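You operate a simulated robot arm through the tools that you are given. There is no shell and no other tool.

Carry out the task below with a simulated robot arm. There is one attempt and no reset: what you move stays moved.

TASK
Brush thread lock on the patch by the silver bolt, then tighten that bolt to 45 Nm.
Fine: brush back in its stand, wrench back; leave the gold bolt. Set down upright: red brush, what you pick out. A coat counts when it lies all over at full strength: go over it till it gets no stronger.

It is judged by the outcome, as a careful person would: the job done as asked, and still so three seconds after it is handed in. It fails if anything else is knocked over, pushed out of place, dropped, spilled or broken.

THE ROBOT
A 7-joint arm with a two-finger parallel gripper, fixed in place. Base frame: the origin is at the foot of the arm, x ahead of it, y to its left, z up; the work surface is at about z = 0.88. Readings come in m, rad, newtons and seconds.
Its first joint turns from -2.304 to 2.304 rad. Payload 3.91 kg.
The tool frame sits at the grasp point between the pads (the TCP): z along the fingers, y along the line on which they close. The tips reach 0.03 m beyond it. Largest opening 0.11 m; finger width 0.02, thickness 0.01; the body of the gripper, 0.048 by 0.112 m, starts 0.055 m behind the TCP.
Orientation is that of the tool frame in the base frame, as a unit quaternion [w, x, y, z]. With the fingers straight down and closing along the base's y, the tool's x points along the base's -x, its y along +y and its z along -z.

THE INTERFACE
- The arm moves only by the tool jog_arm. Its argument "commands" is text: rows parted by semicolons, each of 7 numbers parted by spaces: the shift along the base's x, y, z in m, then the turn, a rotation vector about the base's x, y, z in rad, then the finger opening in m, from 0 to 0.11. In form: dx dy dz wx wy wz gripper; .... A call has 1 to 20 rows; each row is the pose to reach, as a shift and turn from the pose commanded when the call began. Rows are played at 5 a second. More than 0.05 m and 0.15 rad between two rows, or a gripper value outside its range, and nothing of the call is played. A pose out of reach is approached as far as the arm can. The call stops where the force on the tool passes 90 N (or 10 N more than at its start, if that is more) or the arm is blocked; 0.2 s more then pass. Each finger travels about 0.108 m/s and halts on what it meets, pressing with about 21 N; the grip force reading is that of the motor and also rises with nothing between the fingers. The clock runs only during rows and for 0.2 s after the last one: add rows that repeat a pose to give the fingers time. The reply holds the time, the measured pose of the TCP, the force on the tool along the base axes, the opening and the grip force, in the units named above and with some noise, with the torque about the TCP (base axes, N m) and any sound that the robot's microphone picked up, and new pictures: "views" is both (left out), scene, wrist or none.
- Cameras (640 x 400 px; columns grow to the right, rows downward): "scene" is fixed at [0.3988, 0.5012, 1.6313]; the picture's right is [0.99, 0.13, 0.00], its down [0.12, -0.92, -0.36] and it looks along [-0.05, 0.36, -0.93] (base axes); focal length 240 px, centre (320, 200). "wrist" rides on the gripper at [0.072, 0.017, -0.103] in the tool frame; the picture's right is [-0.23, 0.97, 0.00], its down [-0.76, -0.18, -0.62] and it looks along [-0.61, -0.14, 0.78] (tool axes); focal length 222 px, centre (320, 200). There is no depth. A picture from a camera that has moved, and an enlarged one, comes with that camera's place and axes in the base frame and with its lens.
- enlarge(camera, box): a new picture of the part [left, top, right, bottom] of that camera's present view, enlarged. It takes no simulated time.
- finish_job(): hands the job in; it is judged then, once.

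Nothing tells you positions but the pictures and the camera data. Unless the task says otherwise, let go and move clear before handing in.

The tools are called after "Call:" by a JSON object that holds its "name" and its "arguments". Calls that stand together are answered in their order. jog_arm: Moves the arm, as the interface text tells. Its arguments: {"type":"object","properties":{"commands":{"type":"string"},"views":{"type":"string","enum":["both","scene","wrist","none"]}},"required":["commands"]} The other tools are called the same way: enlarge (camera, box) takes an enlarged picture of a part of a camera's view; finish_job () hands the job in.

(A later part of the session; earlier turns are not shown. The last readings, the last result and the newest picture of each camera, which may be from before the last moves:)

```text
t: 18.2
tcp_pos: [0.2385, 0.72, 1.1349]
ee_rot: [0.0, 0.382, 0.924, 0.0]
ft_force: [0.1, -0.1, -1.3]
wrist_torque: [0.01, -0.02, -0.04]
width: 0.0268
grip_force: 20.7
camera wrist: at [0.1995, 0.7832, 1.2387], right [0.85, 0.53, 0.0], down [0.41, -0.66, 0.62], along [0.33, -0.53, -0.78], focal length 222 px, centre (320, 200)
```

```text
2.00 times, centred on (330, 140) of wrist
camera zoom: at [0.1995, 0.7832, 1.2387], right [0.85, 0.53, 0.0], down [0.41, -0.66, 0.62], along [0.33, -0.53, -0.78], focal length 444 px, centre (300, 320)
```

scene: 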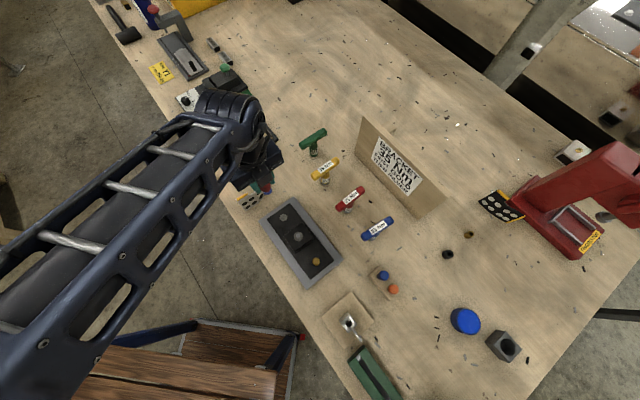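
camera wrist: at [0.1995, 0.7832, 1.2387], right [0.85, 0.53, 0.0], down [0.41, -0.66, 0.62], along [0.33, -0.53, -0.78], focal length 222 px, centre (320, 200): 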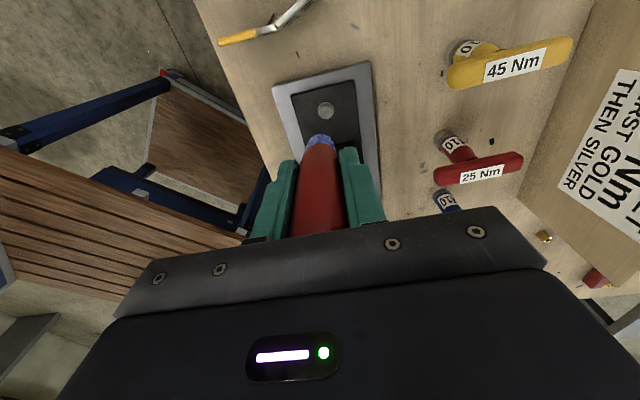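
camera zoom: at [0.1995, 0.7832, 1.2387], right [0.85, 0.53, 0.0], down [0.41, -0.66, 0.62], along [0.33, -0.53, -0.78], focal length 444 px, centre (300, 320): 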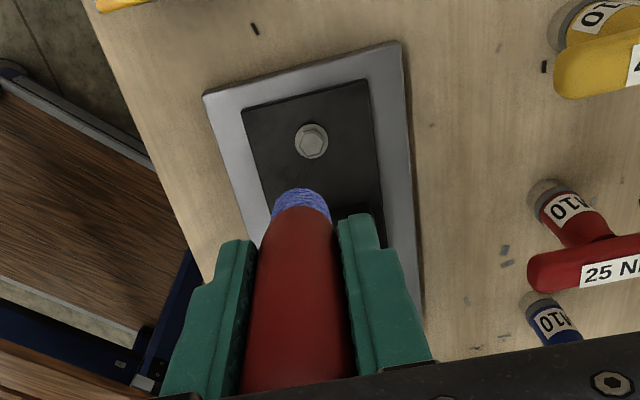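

Call:
{"name": "enlarge", "arguments": {"camera": "wrist", "box": [280, 60, 380, 150]}}

Call:
{"name": "enlarge", "arguments": {"camera": "wrist", "box": [420, 20, 580, 220]}}

```text
4.44 times, centred on (330, 105) of wrist
camera zoom: at [0.1995, 0.7832, 1.2387], right [0.85, 0.53, 0.0], down [0.41, -0.66, 0.62], along [0.33, -0.53, -0.78], focal length 987 px, centre (276, 622)
```

zoom: 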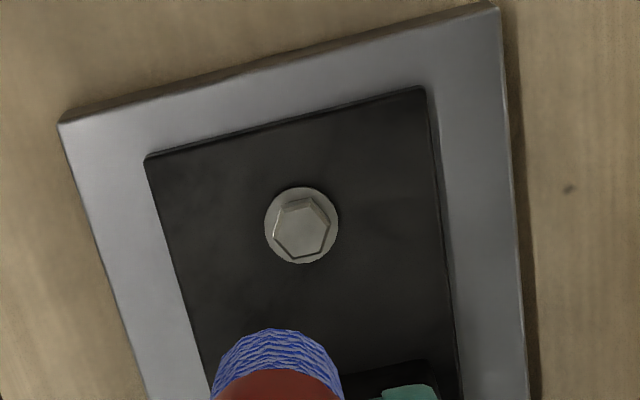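

```text
2.00 times, centred on (500, 120) of wrist
camera zoom: at [0.1995, 0.7832, 1.2387], right [0.85, 0.53, 0.0], down [0.41, -0.66, 0.62], along [0.33, -0.53, -0.78], focal length 444 px, centre (-40, 360)
```

zoom: 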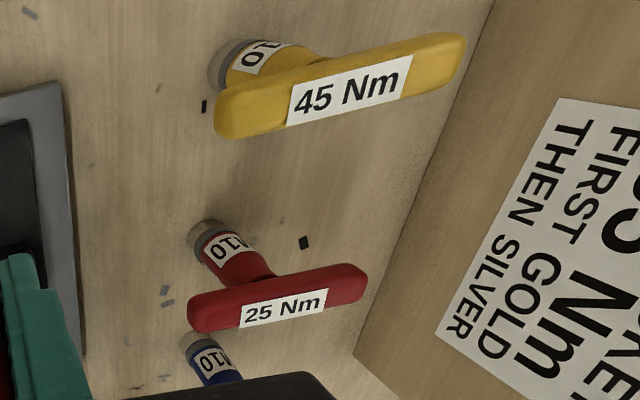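

The bolt is at about (0.257, 0.704); no patch outline is visible yet, so the coat should show as it goes on. I lower the brush beside the bolt, on the block side, to just above the plate.

Call:
{"name": "jog_arm", "arguments": {"commands": "0.02 -0.018 -0.03 0 0 0 0.015; 0.039 -0.037 -0.06 0 0 0 0.015; 0.039 -0.037 -0.1 0 0 0 0.015; 0.039 -0.037 -0.14 0 0 0 0.015; 0.039 -0.037 -0.15 0 0 0 0.015; 0.039 -0.037 -0.15 0 0 0 0.015"}}

Call:
{"name": "enlarge", "arguments": {"camera": "wrist", "box": [220, 40, 440, 240]}}

Call:
{"name": "enlarge", "arguments": {"camera": "scene", "box": [245, 180, 345, 280]}}

```text
t: 19.6
tcp_pos: [0.2782, 0.681, 0.9834]
ee_rot: [0.0, 0.381, 0.925, 0.0]
ft_force: [-0.1, -0.5, -0.8]
wrist_torque: [0.02, -0.02, 0.02]
width: 0.027
grip_force: 21.0
camera wrist: at [0.2394, 0.7452, 1.0869], right [0.85, 0.53, 0.0], down [0.41, -0.66, 0.62], along [0.33, -0.53, -0.78], focal length 222 px, centre (320, 200)
```

scene: 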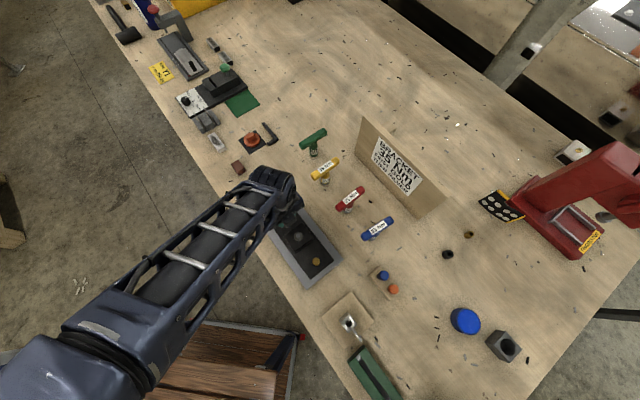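
wrist: 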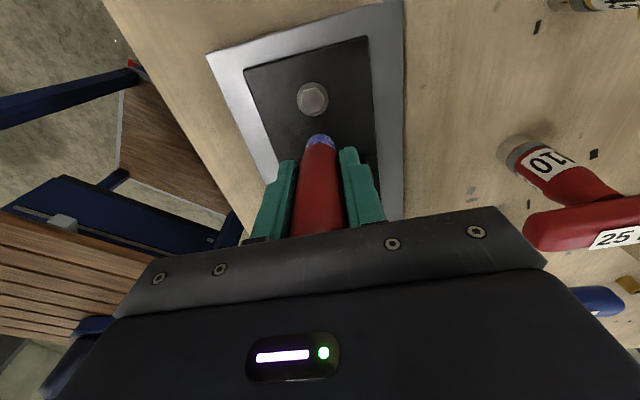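

```text
2.00 times, centred on (330, 140) of wrist
camera zoom: at [0.2394, 0.7452, 1.0869], right [0.85, 0.53, 0.0], down [0.41, -0.66, 0.62], along [0.33, -0.53, -0.78], focal length 444 px, centre (300, 320)
```

zoom: 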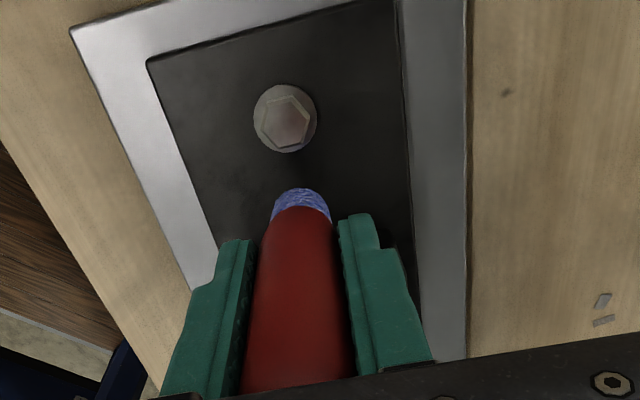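

```text
4.00 times, centred on (295, 230) of scene
camera zoom: at [0.3988, 0.5012, 1.6313], right [0.99, 0.13, 0.0], down [0.12, -0.92, -0.36], along [-0.05, 0.36, -0.93], focal length 960 px, centre (420, 80)
```

zoom: 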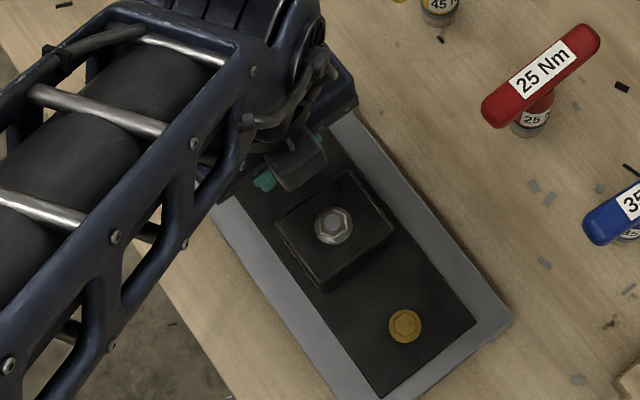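

Call:
{"name": "jog_arm", "arguments": {"commands": "0 0 -0.008 0 0 0 0.015; 0 0 -0.016 0 0 0 0.015; 0 0 -0.016 0 0 0 0.015", "views": "wrist"}}

Call:
{"name": "enlarge", "arguments": {"camera": "wrist", "box": [260, 40, 380, 170]}}

```text
t: 20.4
tcp_pos: [0.2775, 0.6828, 0.9672]
ee_rot: [0.0, 0.381, 0.924, 0.0]
ft_force: [0.0, 0.0, -0.4]
wrist_torque: [-0.02, 0.01, 0.0]
width: 0.027
grip_force: 20.8
camera wrist: at [0.2396, 0.7457, 1.0709], right [0.85, 0.53, 0.0], down [0.41, -0.66, 0.62], along [0.33, -0.53, -0.78], focal length 222 px, centre (320, 200)
```

wrist: 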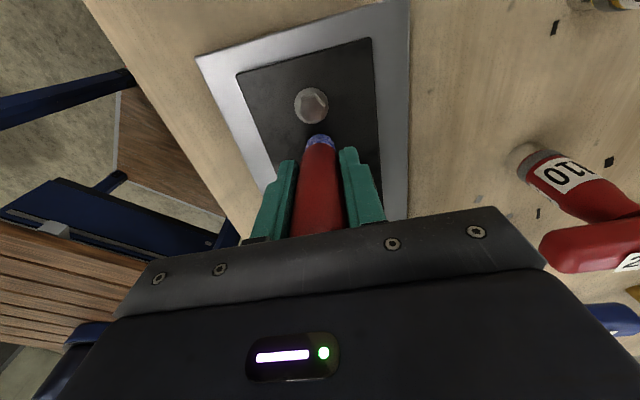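

```text
3.08 times, centred on (320, 105) of wrist
camera zoom: at [0.2396, 0.7457, 1.0709], right [0.85, 0.53, 0.0], down [0.41, -0.66, 0.62], along [0.33, -0.53, -0.78], focal length 684 px, centre (320, 492)
```

zoom: 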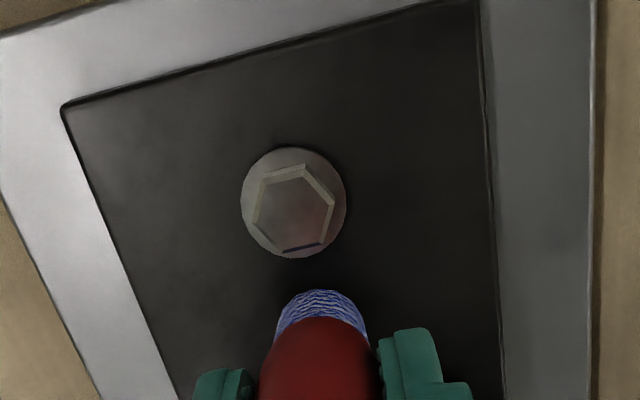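

Call:
{"name": "jog_arm", "arguments": {"commands": "0 0 -0.003 0 0 0 0.015; 0 0 -0.006 0 0 0 0.015; 0 0 -0.006 0 0 0 0.015", "views": "none"}}

Call:
{"name": "enlarge", "arguments": {"camera": "wrist", "box": [260, 40, 380, 170]}}

```text
t: 21.2
tcp_pos: [0.2784, 0.6831, 0.9617]
ee_rot: [0.0, 0.381, 0.924, 0.001]
ft_force: [-1.0, -3.4, 19.4]
wrist_torque: [-0.21, 0.05, -0.02]
width: 0.0272
grip_force: 21.0
```

```text
3.08 times, centred on (320, 105) of wrist
camera zoom: at [0.2397, 0.7455, 1.0661], right [0.85, 0.53, 0.0], down [0.41, -0.67, 0.62], along [0.33, -0.53, -0.78], focal length 684 px, centre (320, 492)
```

zoom: 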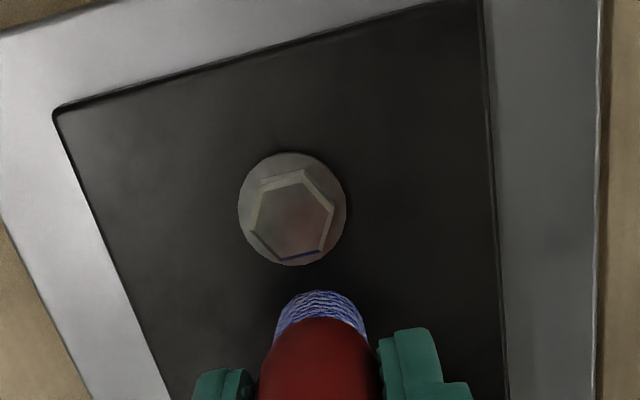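

Contact at TCP z≈0.963. I ease off slightly and stroke across to see whether colour goes on.

Call:
{"name": "jog_arm", "arguments": {"commands": "0 0 0.0015 0 0 0 0.015; -0.007 -0.007 0.0015 0 0 0 0.015; -0.014 -0.014 0.0015 0 0 0 0.015; -0.007 -0.007 0.0015 0 0 0 0.015; 0 0 0.0015 0 0 0 0.015; 0.007 0.007 0.0015 0 0 0 0.015; 0.014 0.014 0.0015 0 0 0 0.015; 0.007 0.007 0.0015 0 0 0 0.015; 0 0 0.0015 0 0 0 0.015", "views": "none"}}

Call:
{"name": "jog_arm", "arguments": {"commands": "0.005 -0.005 0.02 0 0 0 0.015; 0.005 -0.005 0.06 0 0 0 0.015; 0.005 -0.005 0.06 0 0 0 0.015", "views": "wrist"}}

Call:
{"name": "enlarge", "arguments": {"camera": "wrist", "box": [240, 40, 400, 170]}}

```text
t: 23.2
tcp_pos: [0.2778, 0.6816, 0.9617]
ee_rot: [0.0, 0.382, 0.924, 0.001]
ft_force: [0.4, 0.8, -0.3]
wrist_torque: [0.01, -0.01, 0.0]
width: 0.0271
grip_force: 21.4
```

```text
t: 24.0
tcp_pos: [0.2832, 0.6765, 1.0208]
ee_rot: [0.0, 0.382, 0.924, 0.0]
ft_force: [0.3, 0.0, -0.2]
wrist_torque: [0.02, -0.01, -0.04]
width: 0.0271
grip_force: 20.8
camera wrist: at [0.2457, 0.7413, 1.1248], right [0.85, 0.53, 0.0], down [0.41, -0.66, 0.62], along [0.33, -0.53, -0.78], focal length 222 px, centre (320, 200)
```

wrist: 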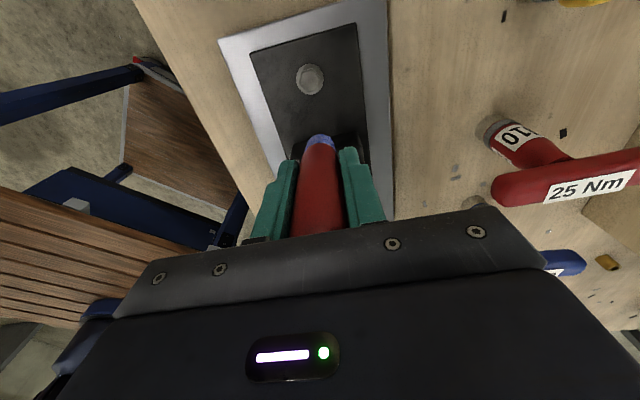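

```text
3.08 times, centred on (320, 105) of wrist
camera zoom: at [0.2457, 0.7413, 1.1248], right [0.85, 0.53, 0.0], down [0.41, -0.66, 0.62], along [0.33, -0.53, -0.78], focal length 684 px, centre (320, 492)
```

zoom: 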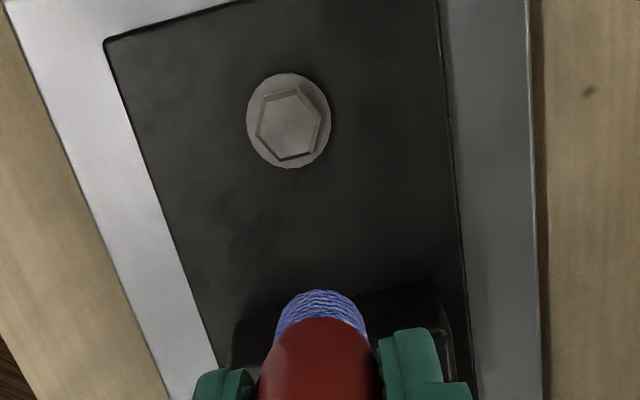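

No colour shows there. I look more closely at the plate around the bolt for the patch.

Call:
{"name": "enlarge", "arguments": {"camera": "wrist", "box": [270, 40, 330, 90]}}

Call:
{"name": "enlarge", "arguments": {"camera": "wrist", "box": [310, 60, 370, 140]}}

Call:
{"name": "enlarge", "arguments": {"camera": "wrist", "box": [260, 80, 320, 150]}}

Call:
{"name": "enlarge", "arguments": {"camera": "wrist", "box": [210, 0, 400, 150]}}

```text
8.00 times, centred on (300, 65) of wrist
camera zoom: at [0.2457, 0.7413, 1.1248], right [0.85, 0.53, 0.0], down [0.41, -0.66, 0.62], along [0.33, -0.53, -0.78], focal length 1777 px, centre (480, 1280)
```

zoom: 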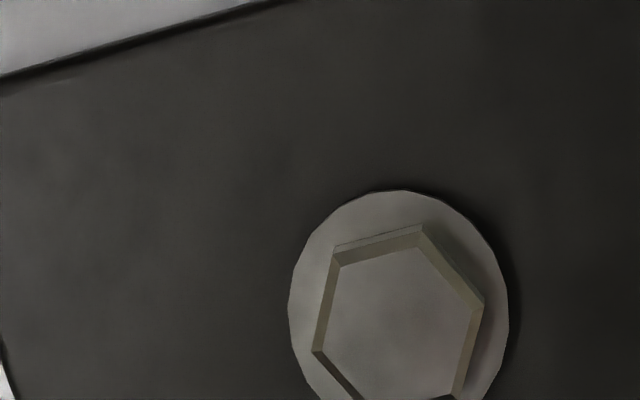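

```text
5.00 times, centred on (340, 100) of wrist
camera zoom: at [0.2457, 0.7413, 1.1248], right [0.85, 0.53, 0.0], down [0.41, -0.66, 0.62], along [0.33, -0.53, -0.78], focal length 1111 px, centre (220, 700)
```

zoom: 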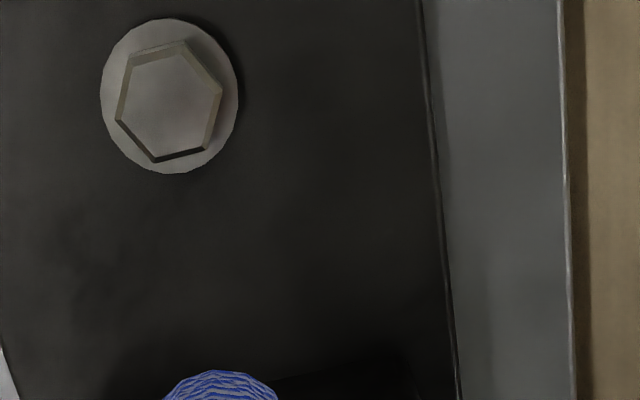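

```text
5.71 times, centred on (290, 115) of wrist
camera zoom: at [0.2457, 0.7413, 1.1248], right [0.85, 0.53, 0.0], down [0.41, -0.66, 0.62], along [0.33, -0.53, -0.78], focal length 1269 px, centre (491, 686)
```

zoom: 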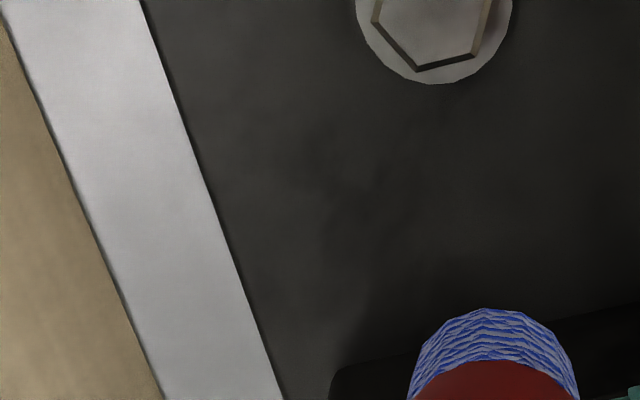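

```text
2.67 times, centred on (305, 75) of wrist
camera zoom: at [0.2457, 0.7413, 1.1248], right [0.85, 0.53, 0.0], down [0.41, -0.66, 0.62], along [0.33, -0.53, -0.78], focal length 592 px, centre (360, 533)
```

zoom: 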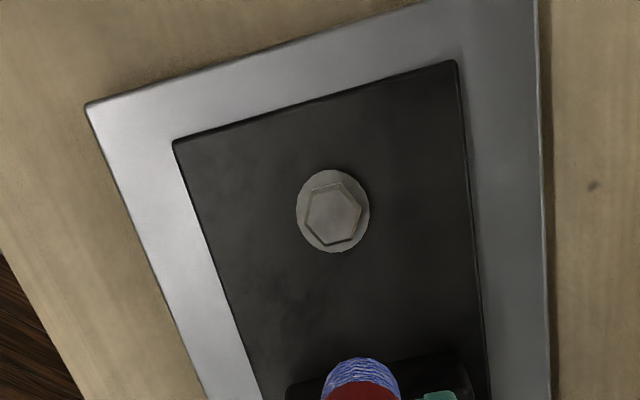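

No patch outline is visible, and my strokes may have lost contact. I repeat at the same place with a bit of real pressure.

Call:
{"name": "jog_arm", "arguments": {"commands": "-0.005 0.005 -0.03 0 0 0 0.015; -0.005 0.005 -0.055 0 0 0 0.015; -0.005 0.005 -0.0625 0 0 0 0.015; -0.005 0.005 -0.0625 0 0 0 0.015", "views": "none"}}

Call:
{"name": "jog_arm", "arguments": {"commands": "-0.005 -0.005 0 0 0 0 0.015; -0.01 -0.01 0 0 0 0 0.015; -0.015 -0.015 0 0 0 0 0.015", "views": "none"}}

Call:
{"name": "jog_arm", "arguments": {"commands": "0.005 0.005 0 0 0 0 0.015; 0.01 0.01 0 0 0 0 0.015; 0.015 0.015 0 0 0 0 0.015; 0.02 0.02 0 0 0 0 0.015; 0.025 0.025 0 0 0 0 0.015; 0.03 0.03 0 0 0 0 0.015; 0.03 0.03 0.01 0 0 0 0.015; 0.025 0.005 0.06 0 0 0 0.015; 0.025 0.005 0.06 0 0 0 0.015", "views": "wrist"}}

Call:
{"name": "enlarge", "arguments": {"camera": "wrist", "box": [240, 40, 400, 170]}}

```text
t: 25.0
tcp_pos: [0.2777, 0.6836, 0.9595]
ee_rot: [0.0, 0.382, 0.924, 0.002]
ft_force: [0.7, 2.3, 19.3]
wrist_torque: [0.12, 0.03, 0.0]
width: 0.0271
grip_force: 21.4
```

```text
t: 25.8
tcp_pos: [0.2629, 0.6675, 0.9592]
ee_rot: [0.0, 0.382, 0.924, 0.001]
ft_force: [3.5, 4.8, 18.0]
wrist_torque: [0.21, -0.22, 0.02]
width: 0.027
grip_force: 21.1
```

```text
refused: row 8 steps farther than a row can; nothing moved
```

```text
3.08 times, centred on (320, 105) of wrist
camera zoom: at [0.2249, 0.7308, 1.0635], right [0.85, 0.53, 0.0], down [0.41, -0.66, 0.62], along [0.33, -0.53, -0.78], focal length 684 px, centre (320, 492)
```

zoom: 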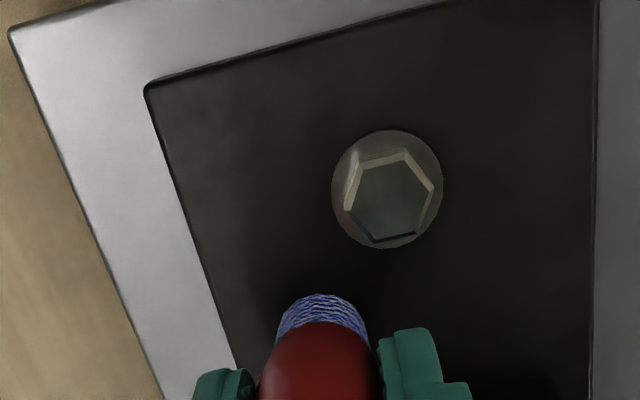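

Call:
{"name": "jog_arm", "arguments": {"commands": "0.005 0.005 0 0 0 0 0.015; 0.01 0.01 0 0 0 0 0.015; 0.015 0.015 0 0 0 0 0.015; 0.02 0.02 0 0 0 0 0.015; 0.025 0.025 0 0 0 0 0.015; 0.03 0.03 0 0 0 0 0.015; 0.03 0.03 0.02 0 0 0 0.015; 0.03 0.02 0.06 0 0 0 0.015; 0.025 0.005 0.07 0 0 0 0.015; 0.025 0.005 0.07 0 0 0 0.015", "views": "wrist"}}

Call:
{"name": "enlarge", "arguments": {"camera": "wrist", "box": [240, 40, 400, 170]}}

```text
t: 28.0
tcp_pos: [0.2878, 0.672, 1.0291]
ee_rot: [-0.001, 0.382, 0.924, 0.0]
ft_force: [0.2, -0.3, -0.7]
wrist_torque: [0.03, 0.03, 0.0]
width: 0.0271
grip_force: 20.8
camera wrist: at [0.2496, 0.7357, 1.1331], right [0.85, 0.53, 0.0], down [0.41, -0.66, 0.62], along [0.33, -0.53, -0.78], focal length 222 px, centre (320, 200)
```

wrist: 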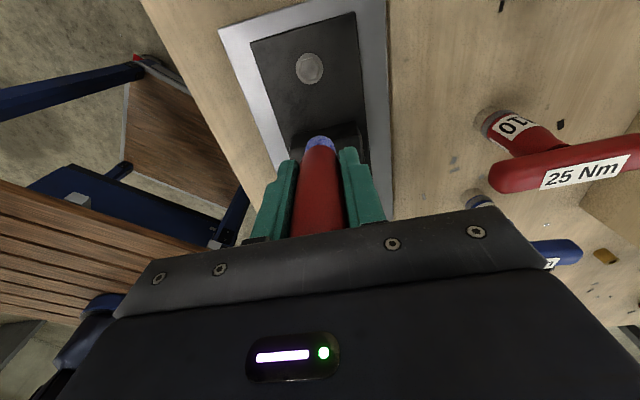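

```text
3.08 times, centred on (320, 105) of wrist
camera zoom: at [0.2496, 0.7357, 1.1331], right [0.85, 0.53, 0.0], down [0.41, -0.66, 0.62], along [0.33, -0.53, -0.78], focal length 684 px, centre (320, 492)
```

zoom: 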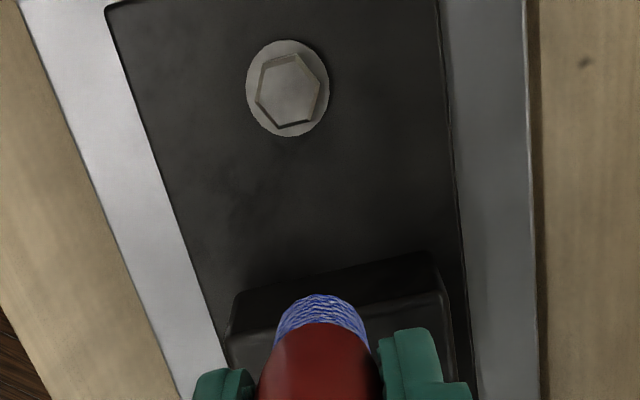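

No colour there, so the patch must be elsewhere around the bolt. I try the side toward +x,+y of the bolt with light contact.

Call:
{"name": "jog_arm", "arguments": {"commands": "-0.005 0.03 0 0 0 0 0.015; -0.011 0.052 -0.02 0 0 0 0.015; -0.011 0.052 -0.055 0 0 0 0.015; -0.011 0.052 -0.067 0 0 0 0.015; -0.011 0.052 -0.069 0 0 0 0.015; -0.011 0.052 -0.069 0 0 0 0.015", "views": "none"}}

Call:
{"name": "enlarge", "arguments": {"camera": "wrist", "box": [240, 40, 400, 170]}}

```text
t: 29.4
tcp_pos: [0.2769, 0.7243, 0.9579]
ee_rot: [-0.001, 0.383, 0.924, 0.001]
ft_force: [-0.2, 0.3, 0.7]
wrist_torque: [-0.01, 0.03, -0.01]
width: 0.0274
grip_force: 21.2
```

```text
3.08 times, centred on (320, 105) of wrist
camera zoom: at [0.2392, 0.7876, 1.0633], right [0.85, 0.53, 0.0], down [0.41, -0.66, 0.62], along [0.33, -0.53, -0.78], focal length 684 px, centre (320, 492)
```

zoom: 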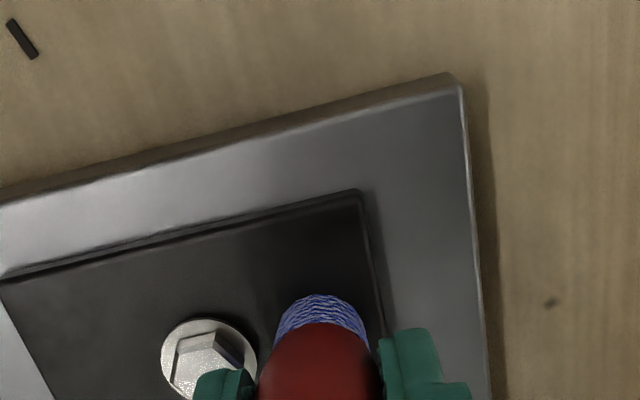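

Call:
{"name": "jog_arm", "arguments": {"commands": "0 0 -0.001 0 0 0 0.015; 0 0 -0.002 0 0 0 0.015; 0 0 -0.002 0 0 0 0.015", "views": "none"}}

```text
t: 30.2
tcp_pos: [0.2776, 0.7232, 0.9584]
ee_rot: [-0.001, 0.382, 0.924, 0.002]
ft_force: [4.5, 4.7, 19.6]
wrist_torque: [0.24, -0.25, 0.01]
width: 0.0267
grip_force: 21.2
```

Call:
{"name": "jog_arm", "arguments": {"commands": "0.005 -0.005 0.0005 0 0 0 0.015; 0.01 -0.01 0.0005 0 0 0 0.015; 0.005 -0.005 0.0005 0 0 0 0.015; 0 0 0.0005 0 0 0 0.015; -0.005 0.005 0.0005 0 0 0 0.015; -0.01 0.01 0.0005 0 0 0 0.015; -0.005 0.005 0.0005 0 0 0 0.015; 0 0 0.0005 0 0 0 0.015", "views": "none"}}

Call:
{"name": "jog_arm", "arguments": {"commands": "0 0 0.02 0 0 0 0.015; 0.015 -0.015 0.06 0 0 0 0.015; 0.015 -0.04 0.07 0 0 0 0.015; 0.015 -0.04 0.07 0 0 0 0.015", "views": "wrist"}}

Call:
{"name": "enlarge", "arguments": {"camera": "wrist", "box": [240, 20, 400, 150]}}

```text
t: 32.0
tcp_pos: [0.2772, 0.724, 0.9593]
ee_rot: [0.0, 0.381, 0.924, 0.0]
ft_force: [-1.0, -0.7, 0.1]
wrist_torque: [0.0, 0.01, 0.0]
width: 0.027
grip_force: 21.0
```

```text
t: 33.0
tcp_pos: [0.2929, 0.6817, 1.0291]
ee_rot: [0.0, 0.381, 0.924, 0.0]
ft_force: [-0.2, 0.2, 0.1]
wrist_torque: [0.02, 0.0, -0.02]
width: 0.0269
grip_force: 21.3
camera wrist: at [0.2546, 0.7457, 1.1329], right [0.85, 0.53, 0.0], down [0.41, -0.66, 0.62], along [0.33, -0.53, -0.78], focal length 222 px, centre (320, 200)
```

wrist: 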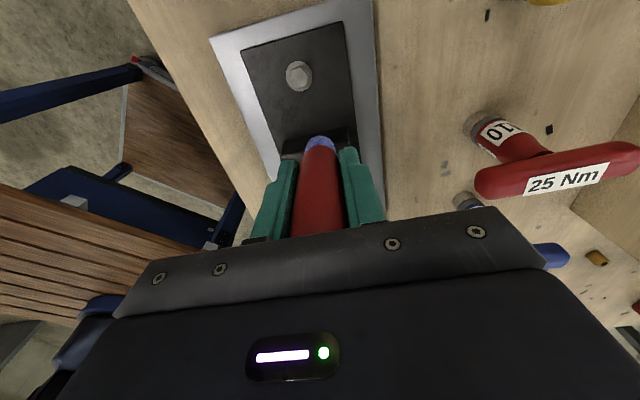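

```text
3.08 times, centred on (320, 85) of wrist
camera zoom: at [0.2546, 0.7457, 1.1329], right [0.85, 0.53, 0.0], down [0.41, -0.66, 0.62], along [0.33, -0.53, -0.78], focal length 684 px, centre (320, 554)
```

zoom: 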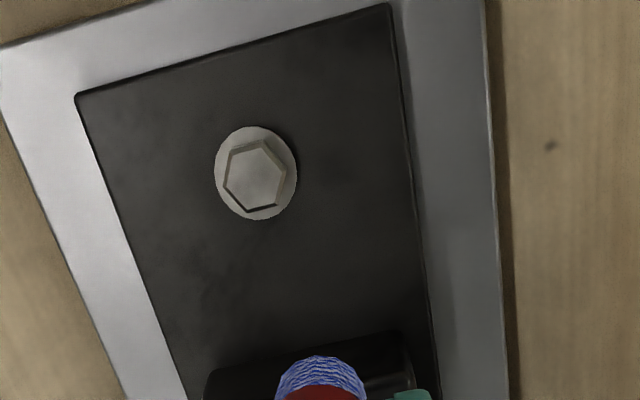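

Still no colour. I test the opposite side of the bolt with a stroke that keeps pressing slightly.

Call:
{"name": "jog_arm", "arguments": {"commands": "-0.03 0.001 0 0 0 0 0.015; -0.055 0.002 -0.02 0 0 0 0.015; -0.055 0.002 -0.055 0 0 0 0.015; -0.055 0.002 -0.068 0 0 0 0.015; -0.055 0.002 -0.0715 0 0 0 0.015; -0.055 0.002 -0.0715 0 0 0 0.015", "views": "none"}}

Call:
{"name": "jog_arm", "arguments": {"commands": "0.005 -0.005 -0.0003 0 0 0 0.015; 0.01 -0.01 -0.0006 0 0 0 0.015; 0.005 -0.005 -0.0009 0 0 0 0.015; 0 0 -0.0012 0 0 0 0.015; -0.005 0.005 -0.0015 0 0 0 0.015; -0.01 0.01 -0.0018 0 0 0 0.015", "views": "none"}}

Call:
{"name": "enlarge", "arguments": {"camera": "wrist", "box": [240, 40, 400, 170]}}

Call:
{"name": "jog_arm", "arguments": {"commands": "0 0 0.02 0 0 0 0.015; 0.015 -0.015 0.06 0 0 0 0.015; 0.03 -0.02 0.07 0 0 0 0.015; 0.03 -0.02 0.07 0 0 0 0.015", "views": "wrist"}}

Call:
{"name": "enlarge", "arguments": {"camera": "wrist", "box": [240, 20, 400, 150]}}

```text
t: 34.4
tcp_pos: [0.2356, 0.6855, 0.9577]
ee_rot: [0.0, 0.381, 0.924, 0.002]
ft_force: [-1.0, -4.3, 19.7]
wrist_torque: [-0.23, -0.01, -0.01]
width: 0.0272
grip_force: 20.5
```

```text
t: 35.8
tcp_pos: [0.2266, 0.6963, 0.9565]
ee_rot: [0.0, 0.381, 0.925, 0.0]
ft_force: [4.6, -2.2, 16.9]
wrist_torque: [-0.11, -0.19, 0.0]
width: 0.027
grip_force: 21.2
```

```text
3.08 times, centred on (320, 105) of wrist
camera zoom: at [0.1884, 0.7594, 1.06], right [0.85, 0.53, 0.0], down [0.41, -0.66, 0.62], along [0.33, -0.53, -0.78], focal length 684 px, centre (320, 492)
```

zoom: 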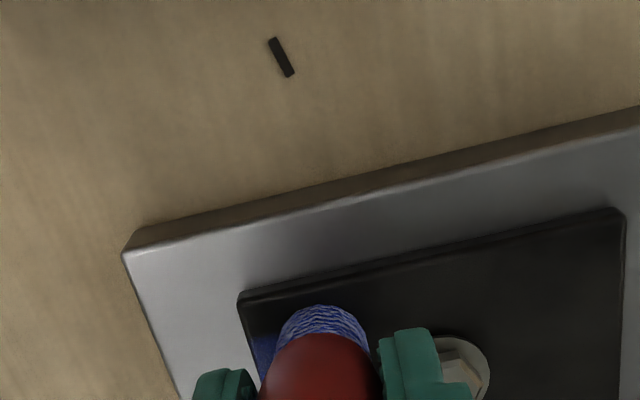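

```text
t: 36.8
tcp_pos: [0.2563, 0.6765, 1.0253]
ee_rot: [0.0, 0.382, 0.924, 0.0]
ft_force: [0.3, 0.7, -0.1]
wrist_torque: [0.0, 0.0, 0.01]
width: 0.0269
grip_force: 21.3
camera wrist: at [0.2183, 0.7399, 1.1295], right [0.85, 0.53, 0.0], down [0.41, -0.66, 0.62], along [0.33, -0.53, -0.78], focal length 222 px, centre (320, 200)
```

wrist: 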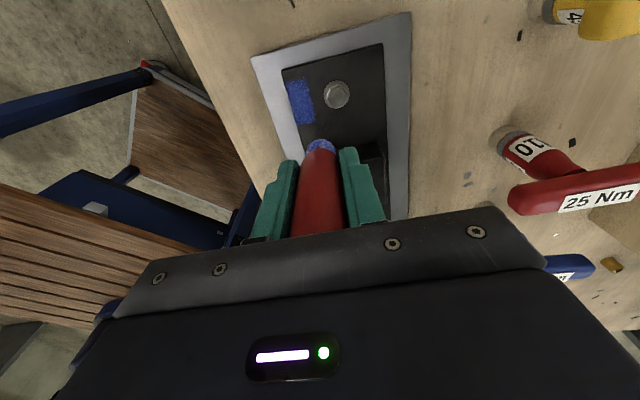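

```text
3.08 times, centred on (320, 85) of wrist
camera zoom: at [0.2183, 0.7399, 1.1295], right [0.85, 0.53, 0.0], down [0.41, -0.66, 0.62], along [0.33, -0.53, -0.78], focal length 684 px, centre (320, 554)
```

zoom: 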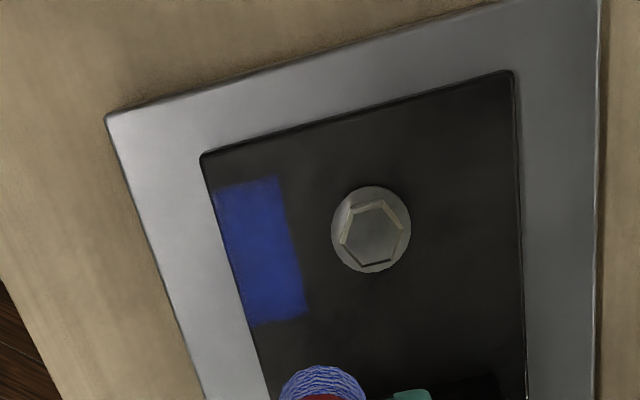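

The patch appeared: a blue rectangle about 41×20 mm centred near (0.235, 0.677). I zoom in to check how even it is before going over it more.

Call:
{"name": "enlarge", "arguments": {"camera": "wrist", "box": [275, 65, 335, 135]}}

```text
5.71 times, centred on (305, 100) of wrist
camera zoom: at [0.2183, 0.7399, 1.1295], right [0.85, 0.53, 0.0], down [0.41, -0.66, 0.62], along [0.33, -0.53, -0.78], focal length 1269 px, centre (406, 771)
```

zoom: 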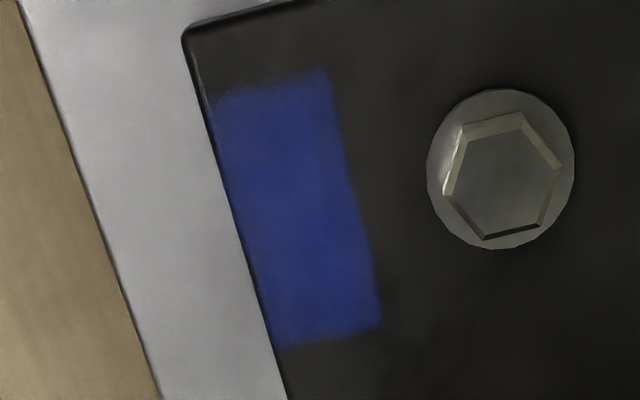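

Call:
{"name": "jog_arm", "arguments": {"commands": "-0.0322 0.0116 -0.02 0 0 0 0.015; -0.0322 0.0116 -0.055 0 0 0 0.015; -0.0322 0.0116 -0.067 0 0 0 0.015; -0.0322 0.0116 -0.0703 0 0 0 0.015; -0.0322 0.0116 -0.0703 0 0 0 0.015", "views": "none"}}

Call:
{"name": "jog_arm", "arguments": {"commands": "0.006 -0.006 0 0 0 0 0.015; 0.012 -0.012 0 0 0 0 0.015; 0.018 -0.018 0 0 0 0 0.015; 0.024 -0.024 0 0 0 0 0.015; 0.018 -0.018 0 0 0 0 0.015; 0.012 -0.012 0 0 0 0 0.015; 0.006 -0.006 0 0 0 0 0.015; 0 0 0 0 0 0 0.015; 0.002 0.002 -0.0002 0 0 0 0.015; 0.008 -0.004 -0.0002 0 0 0 0.015; 0.014 -0.01 -0.0002 0 0 0 0.015; 0.020 -0.016 -0.0002 0 0 0 0.015; 0.025 -0.021 -0.0002 0 0 0 0.015; 0.019 -0.015 -0.0002 0 0 0 0.015; 0.013 -0.009 -0.0002 0 0 0 0.015; 0.007 -0.003 -0.0002 0 0 0 0.015; 0.002 0.002 -0.0002 0 0 0 0.015", "views": "none"}}

Call:
{"name": "jog_arm", "arguments": {"commands": "0 0 0.02 0 0 0 0.015; 0.015 -0.015 0.06 0 0 0 0.015; 0.03 -0.015 0.07 0 0 0 0.015; 0.03 -0.015 0.07 0 0 0 0.015", "views": "wrist"}}

Call:
{"name": "enlarge", "arguments": {"camera": "wrist", "box": [275, 65, 335, 135]}}

```text
t: 38.0
tcp_pos: [0.2241, 0.6874, 0.9555]
ee_rot: [0.0, 0.382, 0.924, 0.0]
ft_force: [-2.0, -0.7, 9.0]
wrist_torque: [-0.04, 0.16, -0.01]
width: 0.0272
grip_force: 20.8
```

```text
t: 41.6
tcp_pos: [0.2282, 0.6897, 0.9551]
ee_rot: [0.001, 0.382, 0.924, 0.001]
ft_force: [3.7, -3.5, 15.5]
wrist_torque: [-0.11, -0.14, -0.01]
width: 0.0272
grip_force: 21.5
```

```text
t: 42.6
tcp_pos: [0.2571, 0.6748, 1.0257]
ee_rot: [0.0, 0.382, 0.924, -0.001]
ft_force: [0.1, -0.2, -0.3]
wrist_torque: [-0.01, -0.01, -0.01]
width: 0.0269
grip_force: 20.8
camera wrist: at [0.2191, 0.7387, 1.1292], right [0.85, 0.53, 0.0], down [0.41, -0.66, 0.62], along [0.33, -0.53, -0.78], focal length 222 px, centre (320, 200)
```

wrist: 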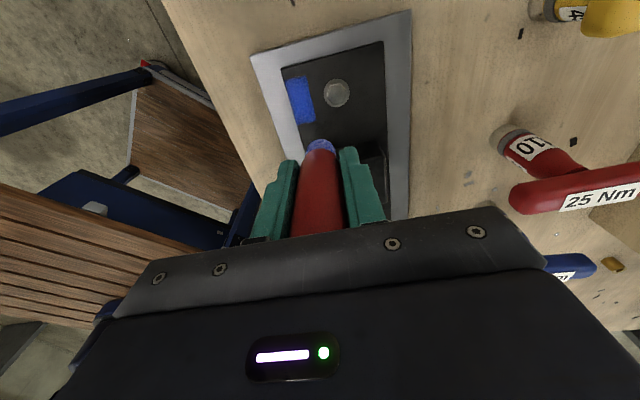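

```text
5.71 times, centred on (305, 100) of wrist
camera zoom: at [0.2191, 0.7387, 1.1292], right [0.85, 0.53, 0.0], down [0.41, -0.66, 0.62], along [0.33, -0.53, -0.78], focal length 1269 px, centre (406, 771)
```

zoom: 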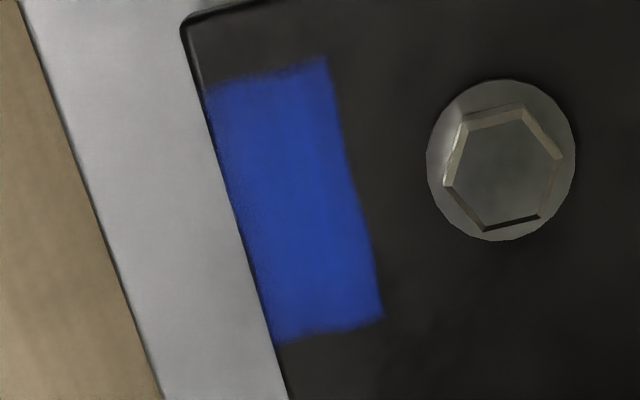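

Stronger and uniform now. I go over it again, covering both long edges and the ends, to see whether it still gains strength.

Call:
{"name": "jog_arm", "arguments": {"commands": "-0.0342 0.0096 -0.02 0 0 0 0.015; -0.0342 0.0096 -0.055 0 0 0 0.015; -0.0342 0.0096 -0.067 0 0 0 0.015; -0.0342 0.0096 -0.0704 0 0 0 0.015; -0.0342 0.0096 -0.0704 0 0 0 0.015", "views": "none"}}

Call:
{"name": "jog_arm", "arguments": {"commands": "0.006 -0.006 0 0 0 0 0.015; 0.012 -0.012 0 0 0 0 0.015; 0.018 -0.018 0 0 0 0 0.015; 0.025 -0.025 0 0 0 0 0.015; 0.028 -0.022 0 0 0 0 0.015; 0.022 -0.016 0 0 0 0 0.015; 0.016 -0.01 0 0 0 0 0.015; 0.01 -0.004 0 0 0 0 0.015; 0.004 0.003 0 0 0 0 0.015; 0.008 0.006 0 0 0 0 0.015; 0.014 0 -0.0002 0 0 0 0.015; 0.02 -0.006 -0.0002 0 0 0 0.015; 0.026 -0.012 -0.0002 0 0 0 0.015; 0.032 -0.018 -0.0002 0 0 0 0.015; 0.022 -0.016 -0.0002 0 0 0 0.015; 0.016 -0.01 -0.0002 0 0 0 0.015; 0.01 -0.004 -0.0002 0 0 0 0.015; 0.004 0.003 -0.0002 0 0 0 0.015", "views": "none"}}

Call:
{"name": "jog_arm", "arguments": {"commands": "0 0 0.02 0 0 0 0.015; 0.015 -0.015 0.06 0 0 0 0.015; 0.03 -0.015 0.07 0 0 0 0.015; 0.03 -0.015 0.07 0 0 0 0.015", "views": "wrist"}}

Call:
{"name": "enlarge", "arguments": {"camera": "wrist", "box": [275, 65, 335, 135]}}

```text
t: 43.8
tcp_pos: [0.2231, 0.6846, 0.954]
ee_rot: [-0.001, 0.382, 0.924, 0.001]
ft_force: [0.2, 0.0, 20.6]
wrist_torque: [0.02, -0.01, 0.01]
width: 0.0272
grip_force: 21.2
```

```text
t: 47.6
tcp_pos: [0.2277, 0.687, 0.9545]
ee_rot: [-0.001, 0.383, 0.924, 0.0]
ft_force: [-0.3, 0.4, -0.4]
wrist_torque: [-0.01, -0.01, 0.04]
width: 0.027
grip_force: 20.9
```

```text
t: 48.6
tcp_pos: [0.2568, 0.6731, 1.0249]
ee_rot: [-0.001, 0.381, 0.924, 0.0]
ft_force: [-0.1, 0.4, -0.3]
wrist_torque: [-0.02, 0.02, -0.01]
width: 0.027
grip_force: 21.1
camera wrist: at [0.2187, 0.7355, 1.1289], right [0.85, 0.53, 0.0], down [0.41, -0.66, 0.62], along [0.33, -0.53, -0.78], focal length 222 px, centre (320, 200)
```

wrist: 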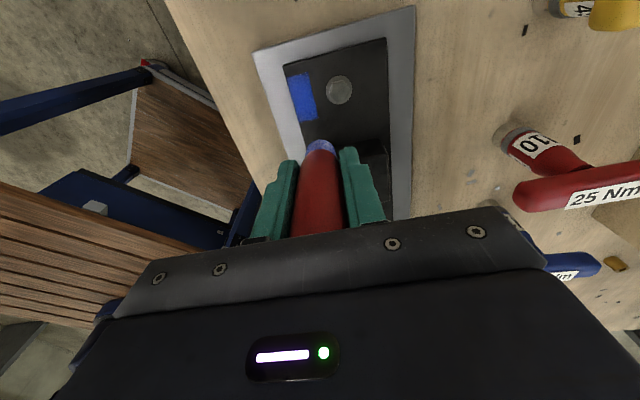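

```text
5.71 times, centred on (305, 100) of wrist
camera zoom: at [0.2187, 0.7355, 1.1289], right [0.85, 0.53, 0.0], down [0.41, -0.66, 0.62], along [0.33, -0.53, -0.78], focal length 1269 px, centre (406, 771)
```

zoom: 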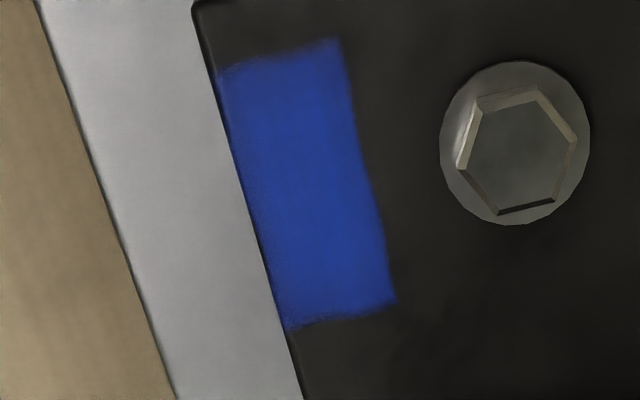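

Call:
{"name": "enlarge", "arguments": {"camera": "wrist", "box": [290, 125, 350, 185]}}

Call:
{"name": "jog_arm", "arguments": {"commands": "-0.0332 0.0116 -0.02 0 0 0 0.015; -0.0332 0.0116 -0.055 0 0 0 0.015; -0.0332 0.0116 -0.067 0 0 0 0.015; -0.0332 0.0116 -0.071 0 0 0 0.015; -0.0332 0.0116 -0.071 0 0 0 0.015", "views": "none"}}

Call:
{"name": "jog_arm", "arguments": {"commands": "0.006 -0.006 -0.0001 0 0 0 0.015; 0.012 -0.012 -0.0002 0 0 0 0.015; 0.018 -0.018 -0.0003 0 0 0 0.015; 0.025 -0.025 -0.0004 0 0 0 0.015; 0.028 -0.022 -0.0005 0 0 0 0.015; 0.022 -0.016 -0.0006 0 0 0 0.015; 0.016 -0.01 -0.0007 0 0 0 0.015; 0.01 -0.004 -0.0008 0 0 0 0.015; 0.004 0.003 -0.0009 0 0 0 0.015; 0.001 0.001 -0.001 0 0 0 0.015; 0.007 -0.005 -0.0011 0 0 0 0.015; 0.013 -0.011 -0.0012 0 0 0 0.015; 0.019 -0.017 -0.0013 0 0 0 0.015; 0.025 -0.023 -0.0014 0 0 0 0.015; 0.019 -0.018 -0.0015 0 0 0 0.015; 0.013 -0.012 -0.0016 0 0 0 0.015; 0.007 -0.006 -0.0017 0 0 0 0.015; 0.001 0 -0.0018 0 0 0 0.015", "views": "none"}}

Call:
{"name": "jog_arm", "arguments": {"commands": "0 0 0.02 0 0 0 0.015; 0.015 -0.015 0.06 0 0 0 0.015; 0.03 -0.015 0.07 0 0 0 0.015; 0.03 -0.015 0.07 0 0 0 0.015", "views": "wrist"}}

Call:
{"name": "enlarge", "arguments": {"camera": "wrist", "box": [275, 65, 335, 135]}}

Call:
{"name": "enlarge", "arguments": {"camera": "wrist", "box": [290, 125, 350, 185]}}

```text
6.67 times, centred on (320, 155) of wrist
camera zoom: at [0.2187, 0.7355, 1.1289], right [0.85, 0.53, 0.0], down [0.41, -0.66, 0.62], along [0.33, -0.53, -0.78], focal length 1481 px, centre (320, 500)
```

zoom: 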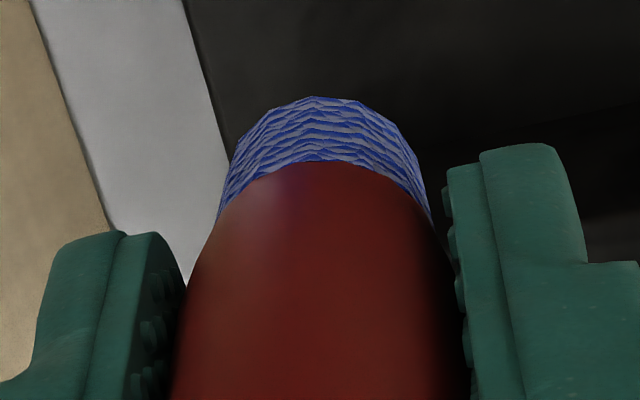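

```text
t: 49.8
tcp_pos: [0.2225, 0.6825, 0.9537]
ee_rot: [0.0, 0.382, 0.924, 0.002]
ft_force: [-0.4, -2.9, 12.8]
wrist_torque: [-0.08, 0.06, 0.01]
width: 0.0274
grip_force: 21.4
```

```text
t: 53.6
tcp_pos: [0.226, 0.6833, 0.9521]
ee_rot: [0.0, 0.383, 0.924, 0.0]
ft_force: [5.0, -2.3, 16.6]
wrist_torque: [-0.12, -0.16, 0.03]
width: 0.0272
grip_force: 21.1
```

```text
t: 54.6
tcp_pos: [0.2555, 0.6665, 1.0212]
ee_rot: [0.0, 0.383, 0.924, 0.0]
ft_force: [0.3, 0.3, 0.8]
wrist_torque: [-0.01, -0.01, 0.01]
width: 0.0271
grip_force: 20.6
camera wrist: at [0.2167, 0.7308, 1.1253], right [0.85, 0.53, 0.0], down [0.41, -0.66, 0.62], along [0.33, -0.53, -0.78], focal length 222 px, centre (320, 200)
```

wrist: 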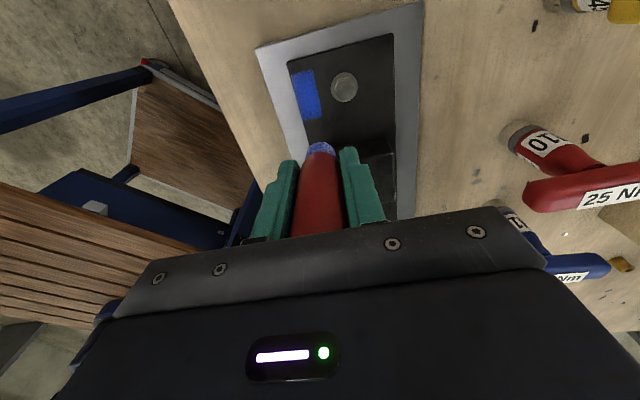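

```text
5.71 times, centred on (305, 100) of wrist
camera zoom: at [0.2167, 0.7308, 1.1253], right [0.85, 0.53, 0.0], down [0.41, -0.66, 0.62], along [0.33, -0.53, -0.78], focal length 1269 px, centre (406, 771)
```

zoom: 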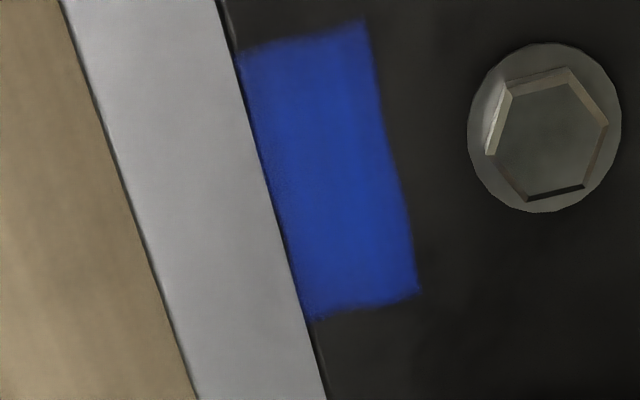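

```text
6.67 times, centred on (320, 155) of wrist
camera zoom: at [0.2167, 0.7308, 1.1253], right [0.85, 0.53, 0.0], down [0.41, -0.66, 0.62], along [0.33, -0.53, -0.78], focal length 1481 px, centre (320, 500)
```

zoom: 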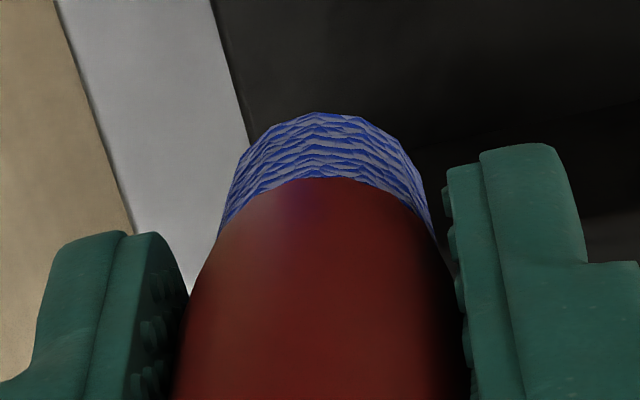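

Three passes gave the last two no visible change, so the coat looks saturated. I carry the brush back toward its stand, which also clears the scene camera for a check of the coat's colour.

Call:
{"name": "jog_arm", "arguments": {"commands": "0 0 0.045 0 0 0 0.015; 0 0 0.09 0 0 0 0.015; 0 0 0.11 0 0 0 0.015; 0.0455 -0.0165 0.11 0 0 0.056 0.015; 0.091 -0.033 0.11 0 0 0.112 0.015; 0.1365 -0.0495 0.11 0 0 0.168 0.015; 0.182 -0.066 0.11 0 0 0.224 0.015; 0.2275 -0.0825 0.11 0 0 0.28 0.015; 0.273 -0.099 0.11 0 0 0.336 0.015; 0.3185 -0.1155 0.11 0 0 0.393 0.015; 0.364 -0.132 0.11 0 0 0.449 0.015; 0.4095 -0.1485 0.11 0 0 0.505 0.015; 0.455 -0.165 0.11 0 0 0.561 0.015; 0.5005 -0.1815 0.11 0 0 0.617 0.015; 0.546 -0.198 0.11 0 0 0.673 0.015; 0.5915 -0.2145 0.11 0 0 0.729 0.015; 0.637 -0.231 0.11 0 0 0.785 0.015; 0.637 -0.231 0.11 0 0 0.785 0.015"}}

Call:
{"name": "enlarge", "arguments": {"camera": "scene", "box": [260, 190, 320, 240]}}

Call:
{"name": "enlarge", "arguments": {"camera": "wrist", "box": [240, 20, 400, 180]}}

Call:
{"name": "enlarge", "arguments": {"camera": "scene", "box": [440, 300, 540, 380]}}

```text
t: 58.4
tcp_pos: [0.8945, 0.439, 1.1299]
ee_rot: [0.0, -0.001, 1.0, 0.0]
ft_force: [0.9, -0.4, 0.3]
wrist_torque: [-0.01, -0.02, 0.01]
width: 0.0271
grip_force: 20.8
camera wrist: at [0.8235, 0.4559, 1.2349], right [0.23, 0.97, 0.0], down [0.76, -0.18, 0.62], along [0.61, -0.14, -0.78], focal length 222 px, centre (320, 200)
```

scene: 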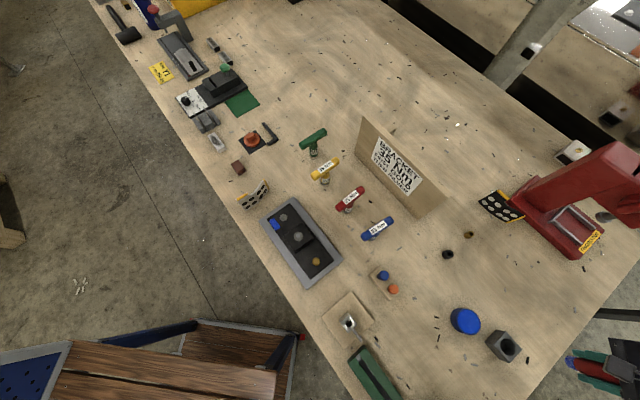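
wrist: 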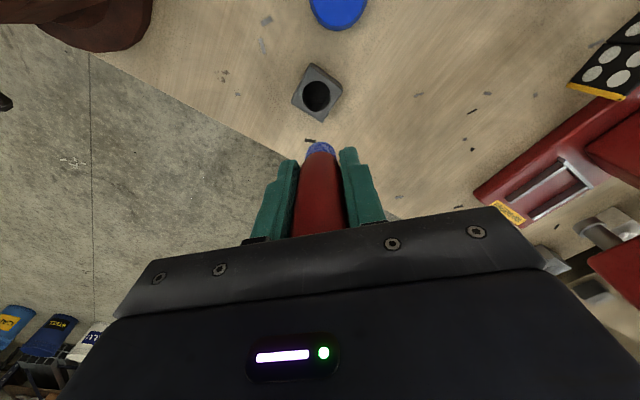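

```text
8.00 times, centred on (290, 215) of scene
camera zoom: at [0.3988, 0.5012, 1.6313], right [0.99, 0.13, 0.0], down [0.12, -0.92, -0.36], along [-0.05, 0.36, -0.93], focal length 1920 px, centre (560, 80)
```

zoom: 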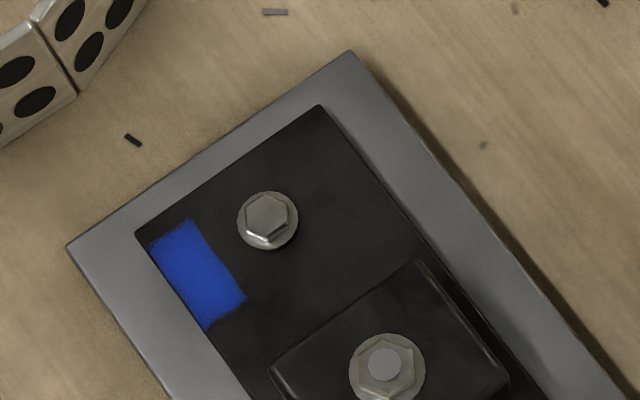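

```text
2.50 times, centred on (320, 100) of wrist
camera zoom: at [0.8235, 0.4559, 1.2349], right [0.23, 0.97, 0.0], down [0.76, -0.18, 0.62], along [0.61, -0.14, -0.78], focal length 555 px, centre (320, 450)
```

zoom: 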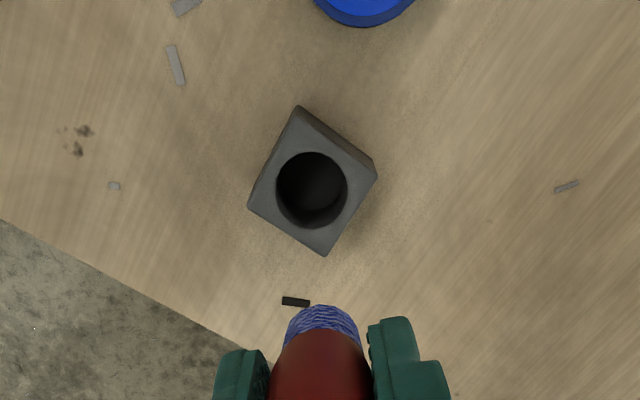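

```text
5.00 times, centred on (490, 340) of scene
camera zoom: at [0.3988, 0.5012, 1.6313], right [0.99, 0.13, 0.0], down [0.12, -0.92, -0.36], along [-0.05, 0.36, -0.93], focal length 1200 px, centre (-530, -500)
```

zoom: 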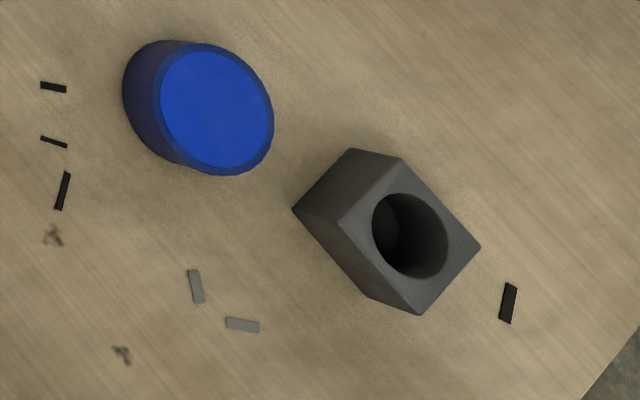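

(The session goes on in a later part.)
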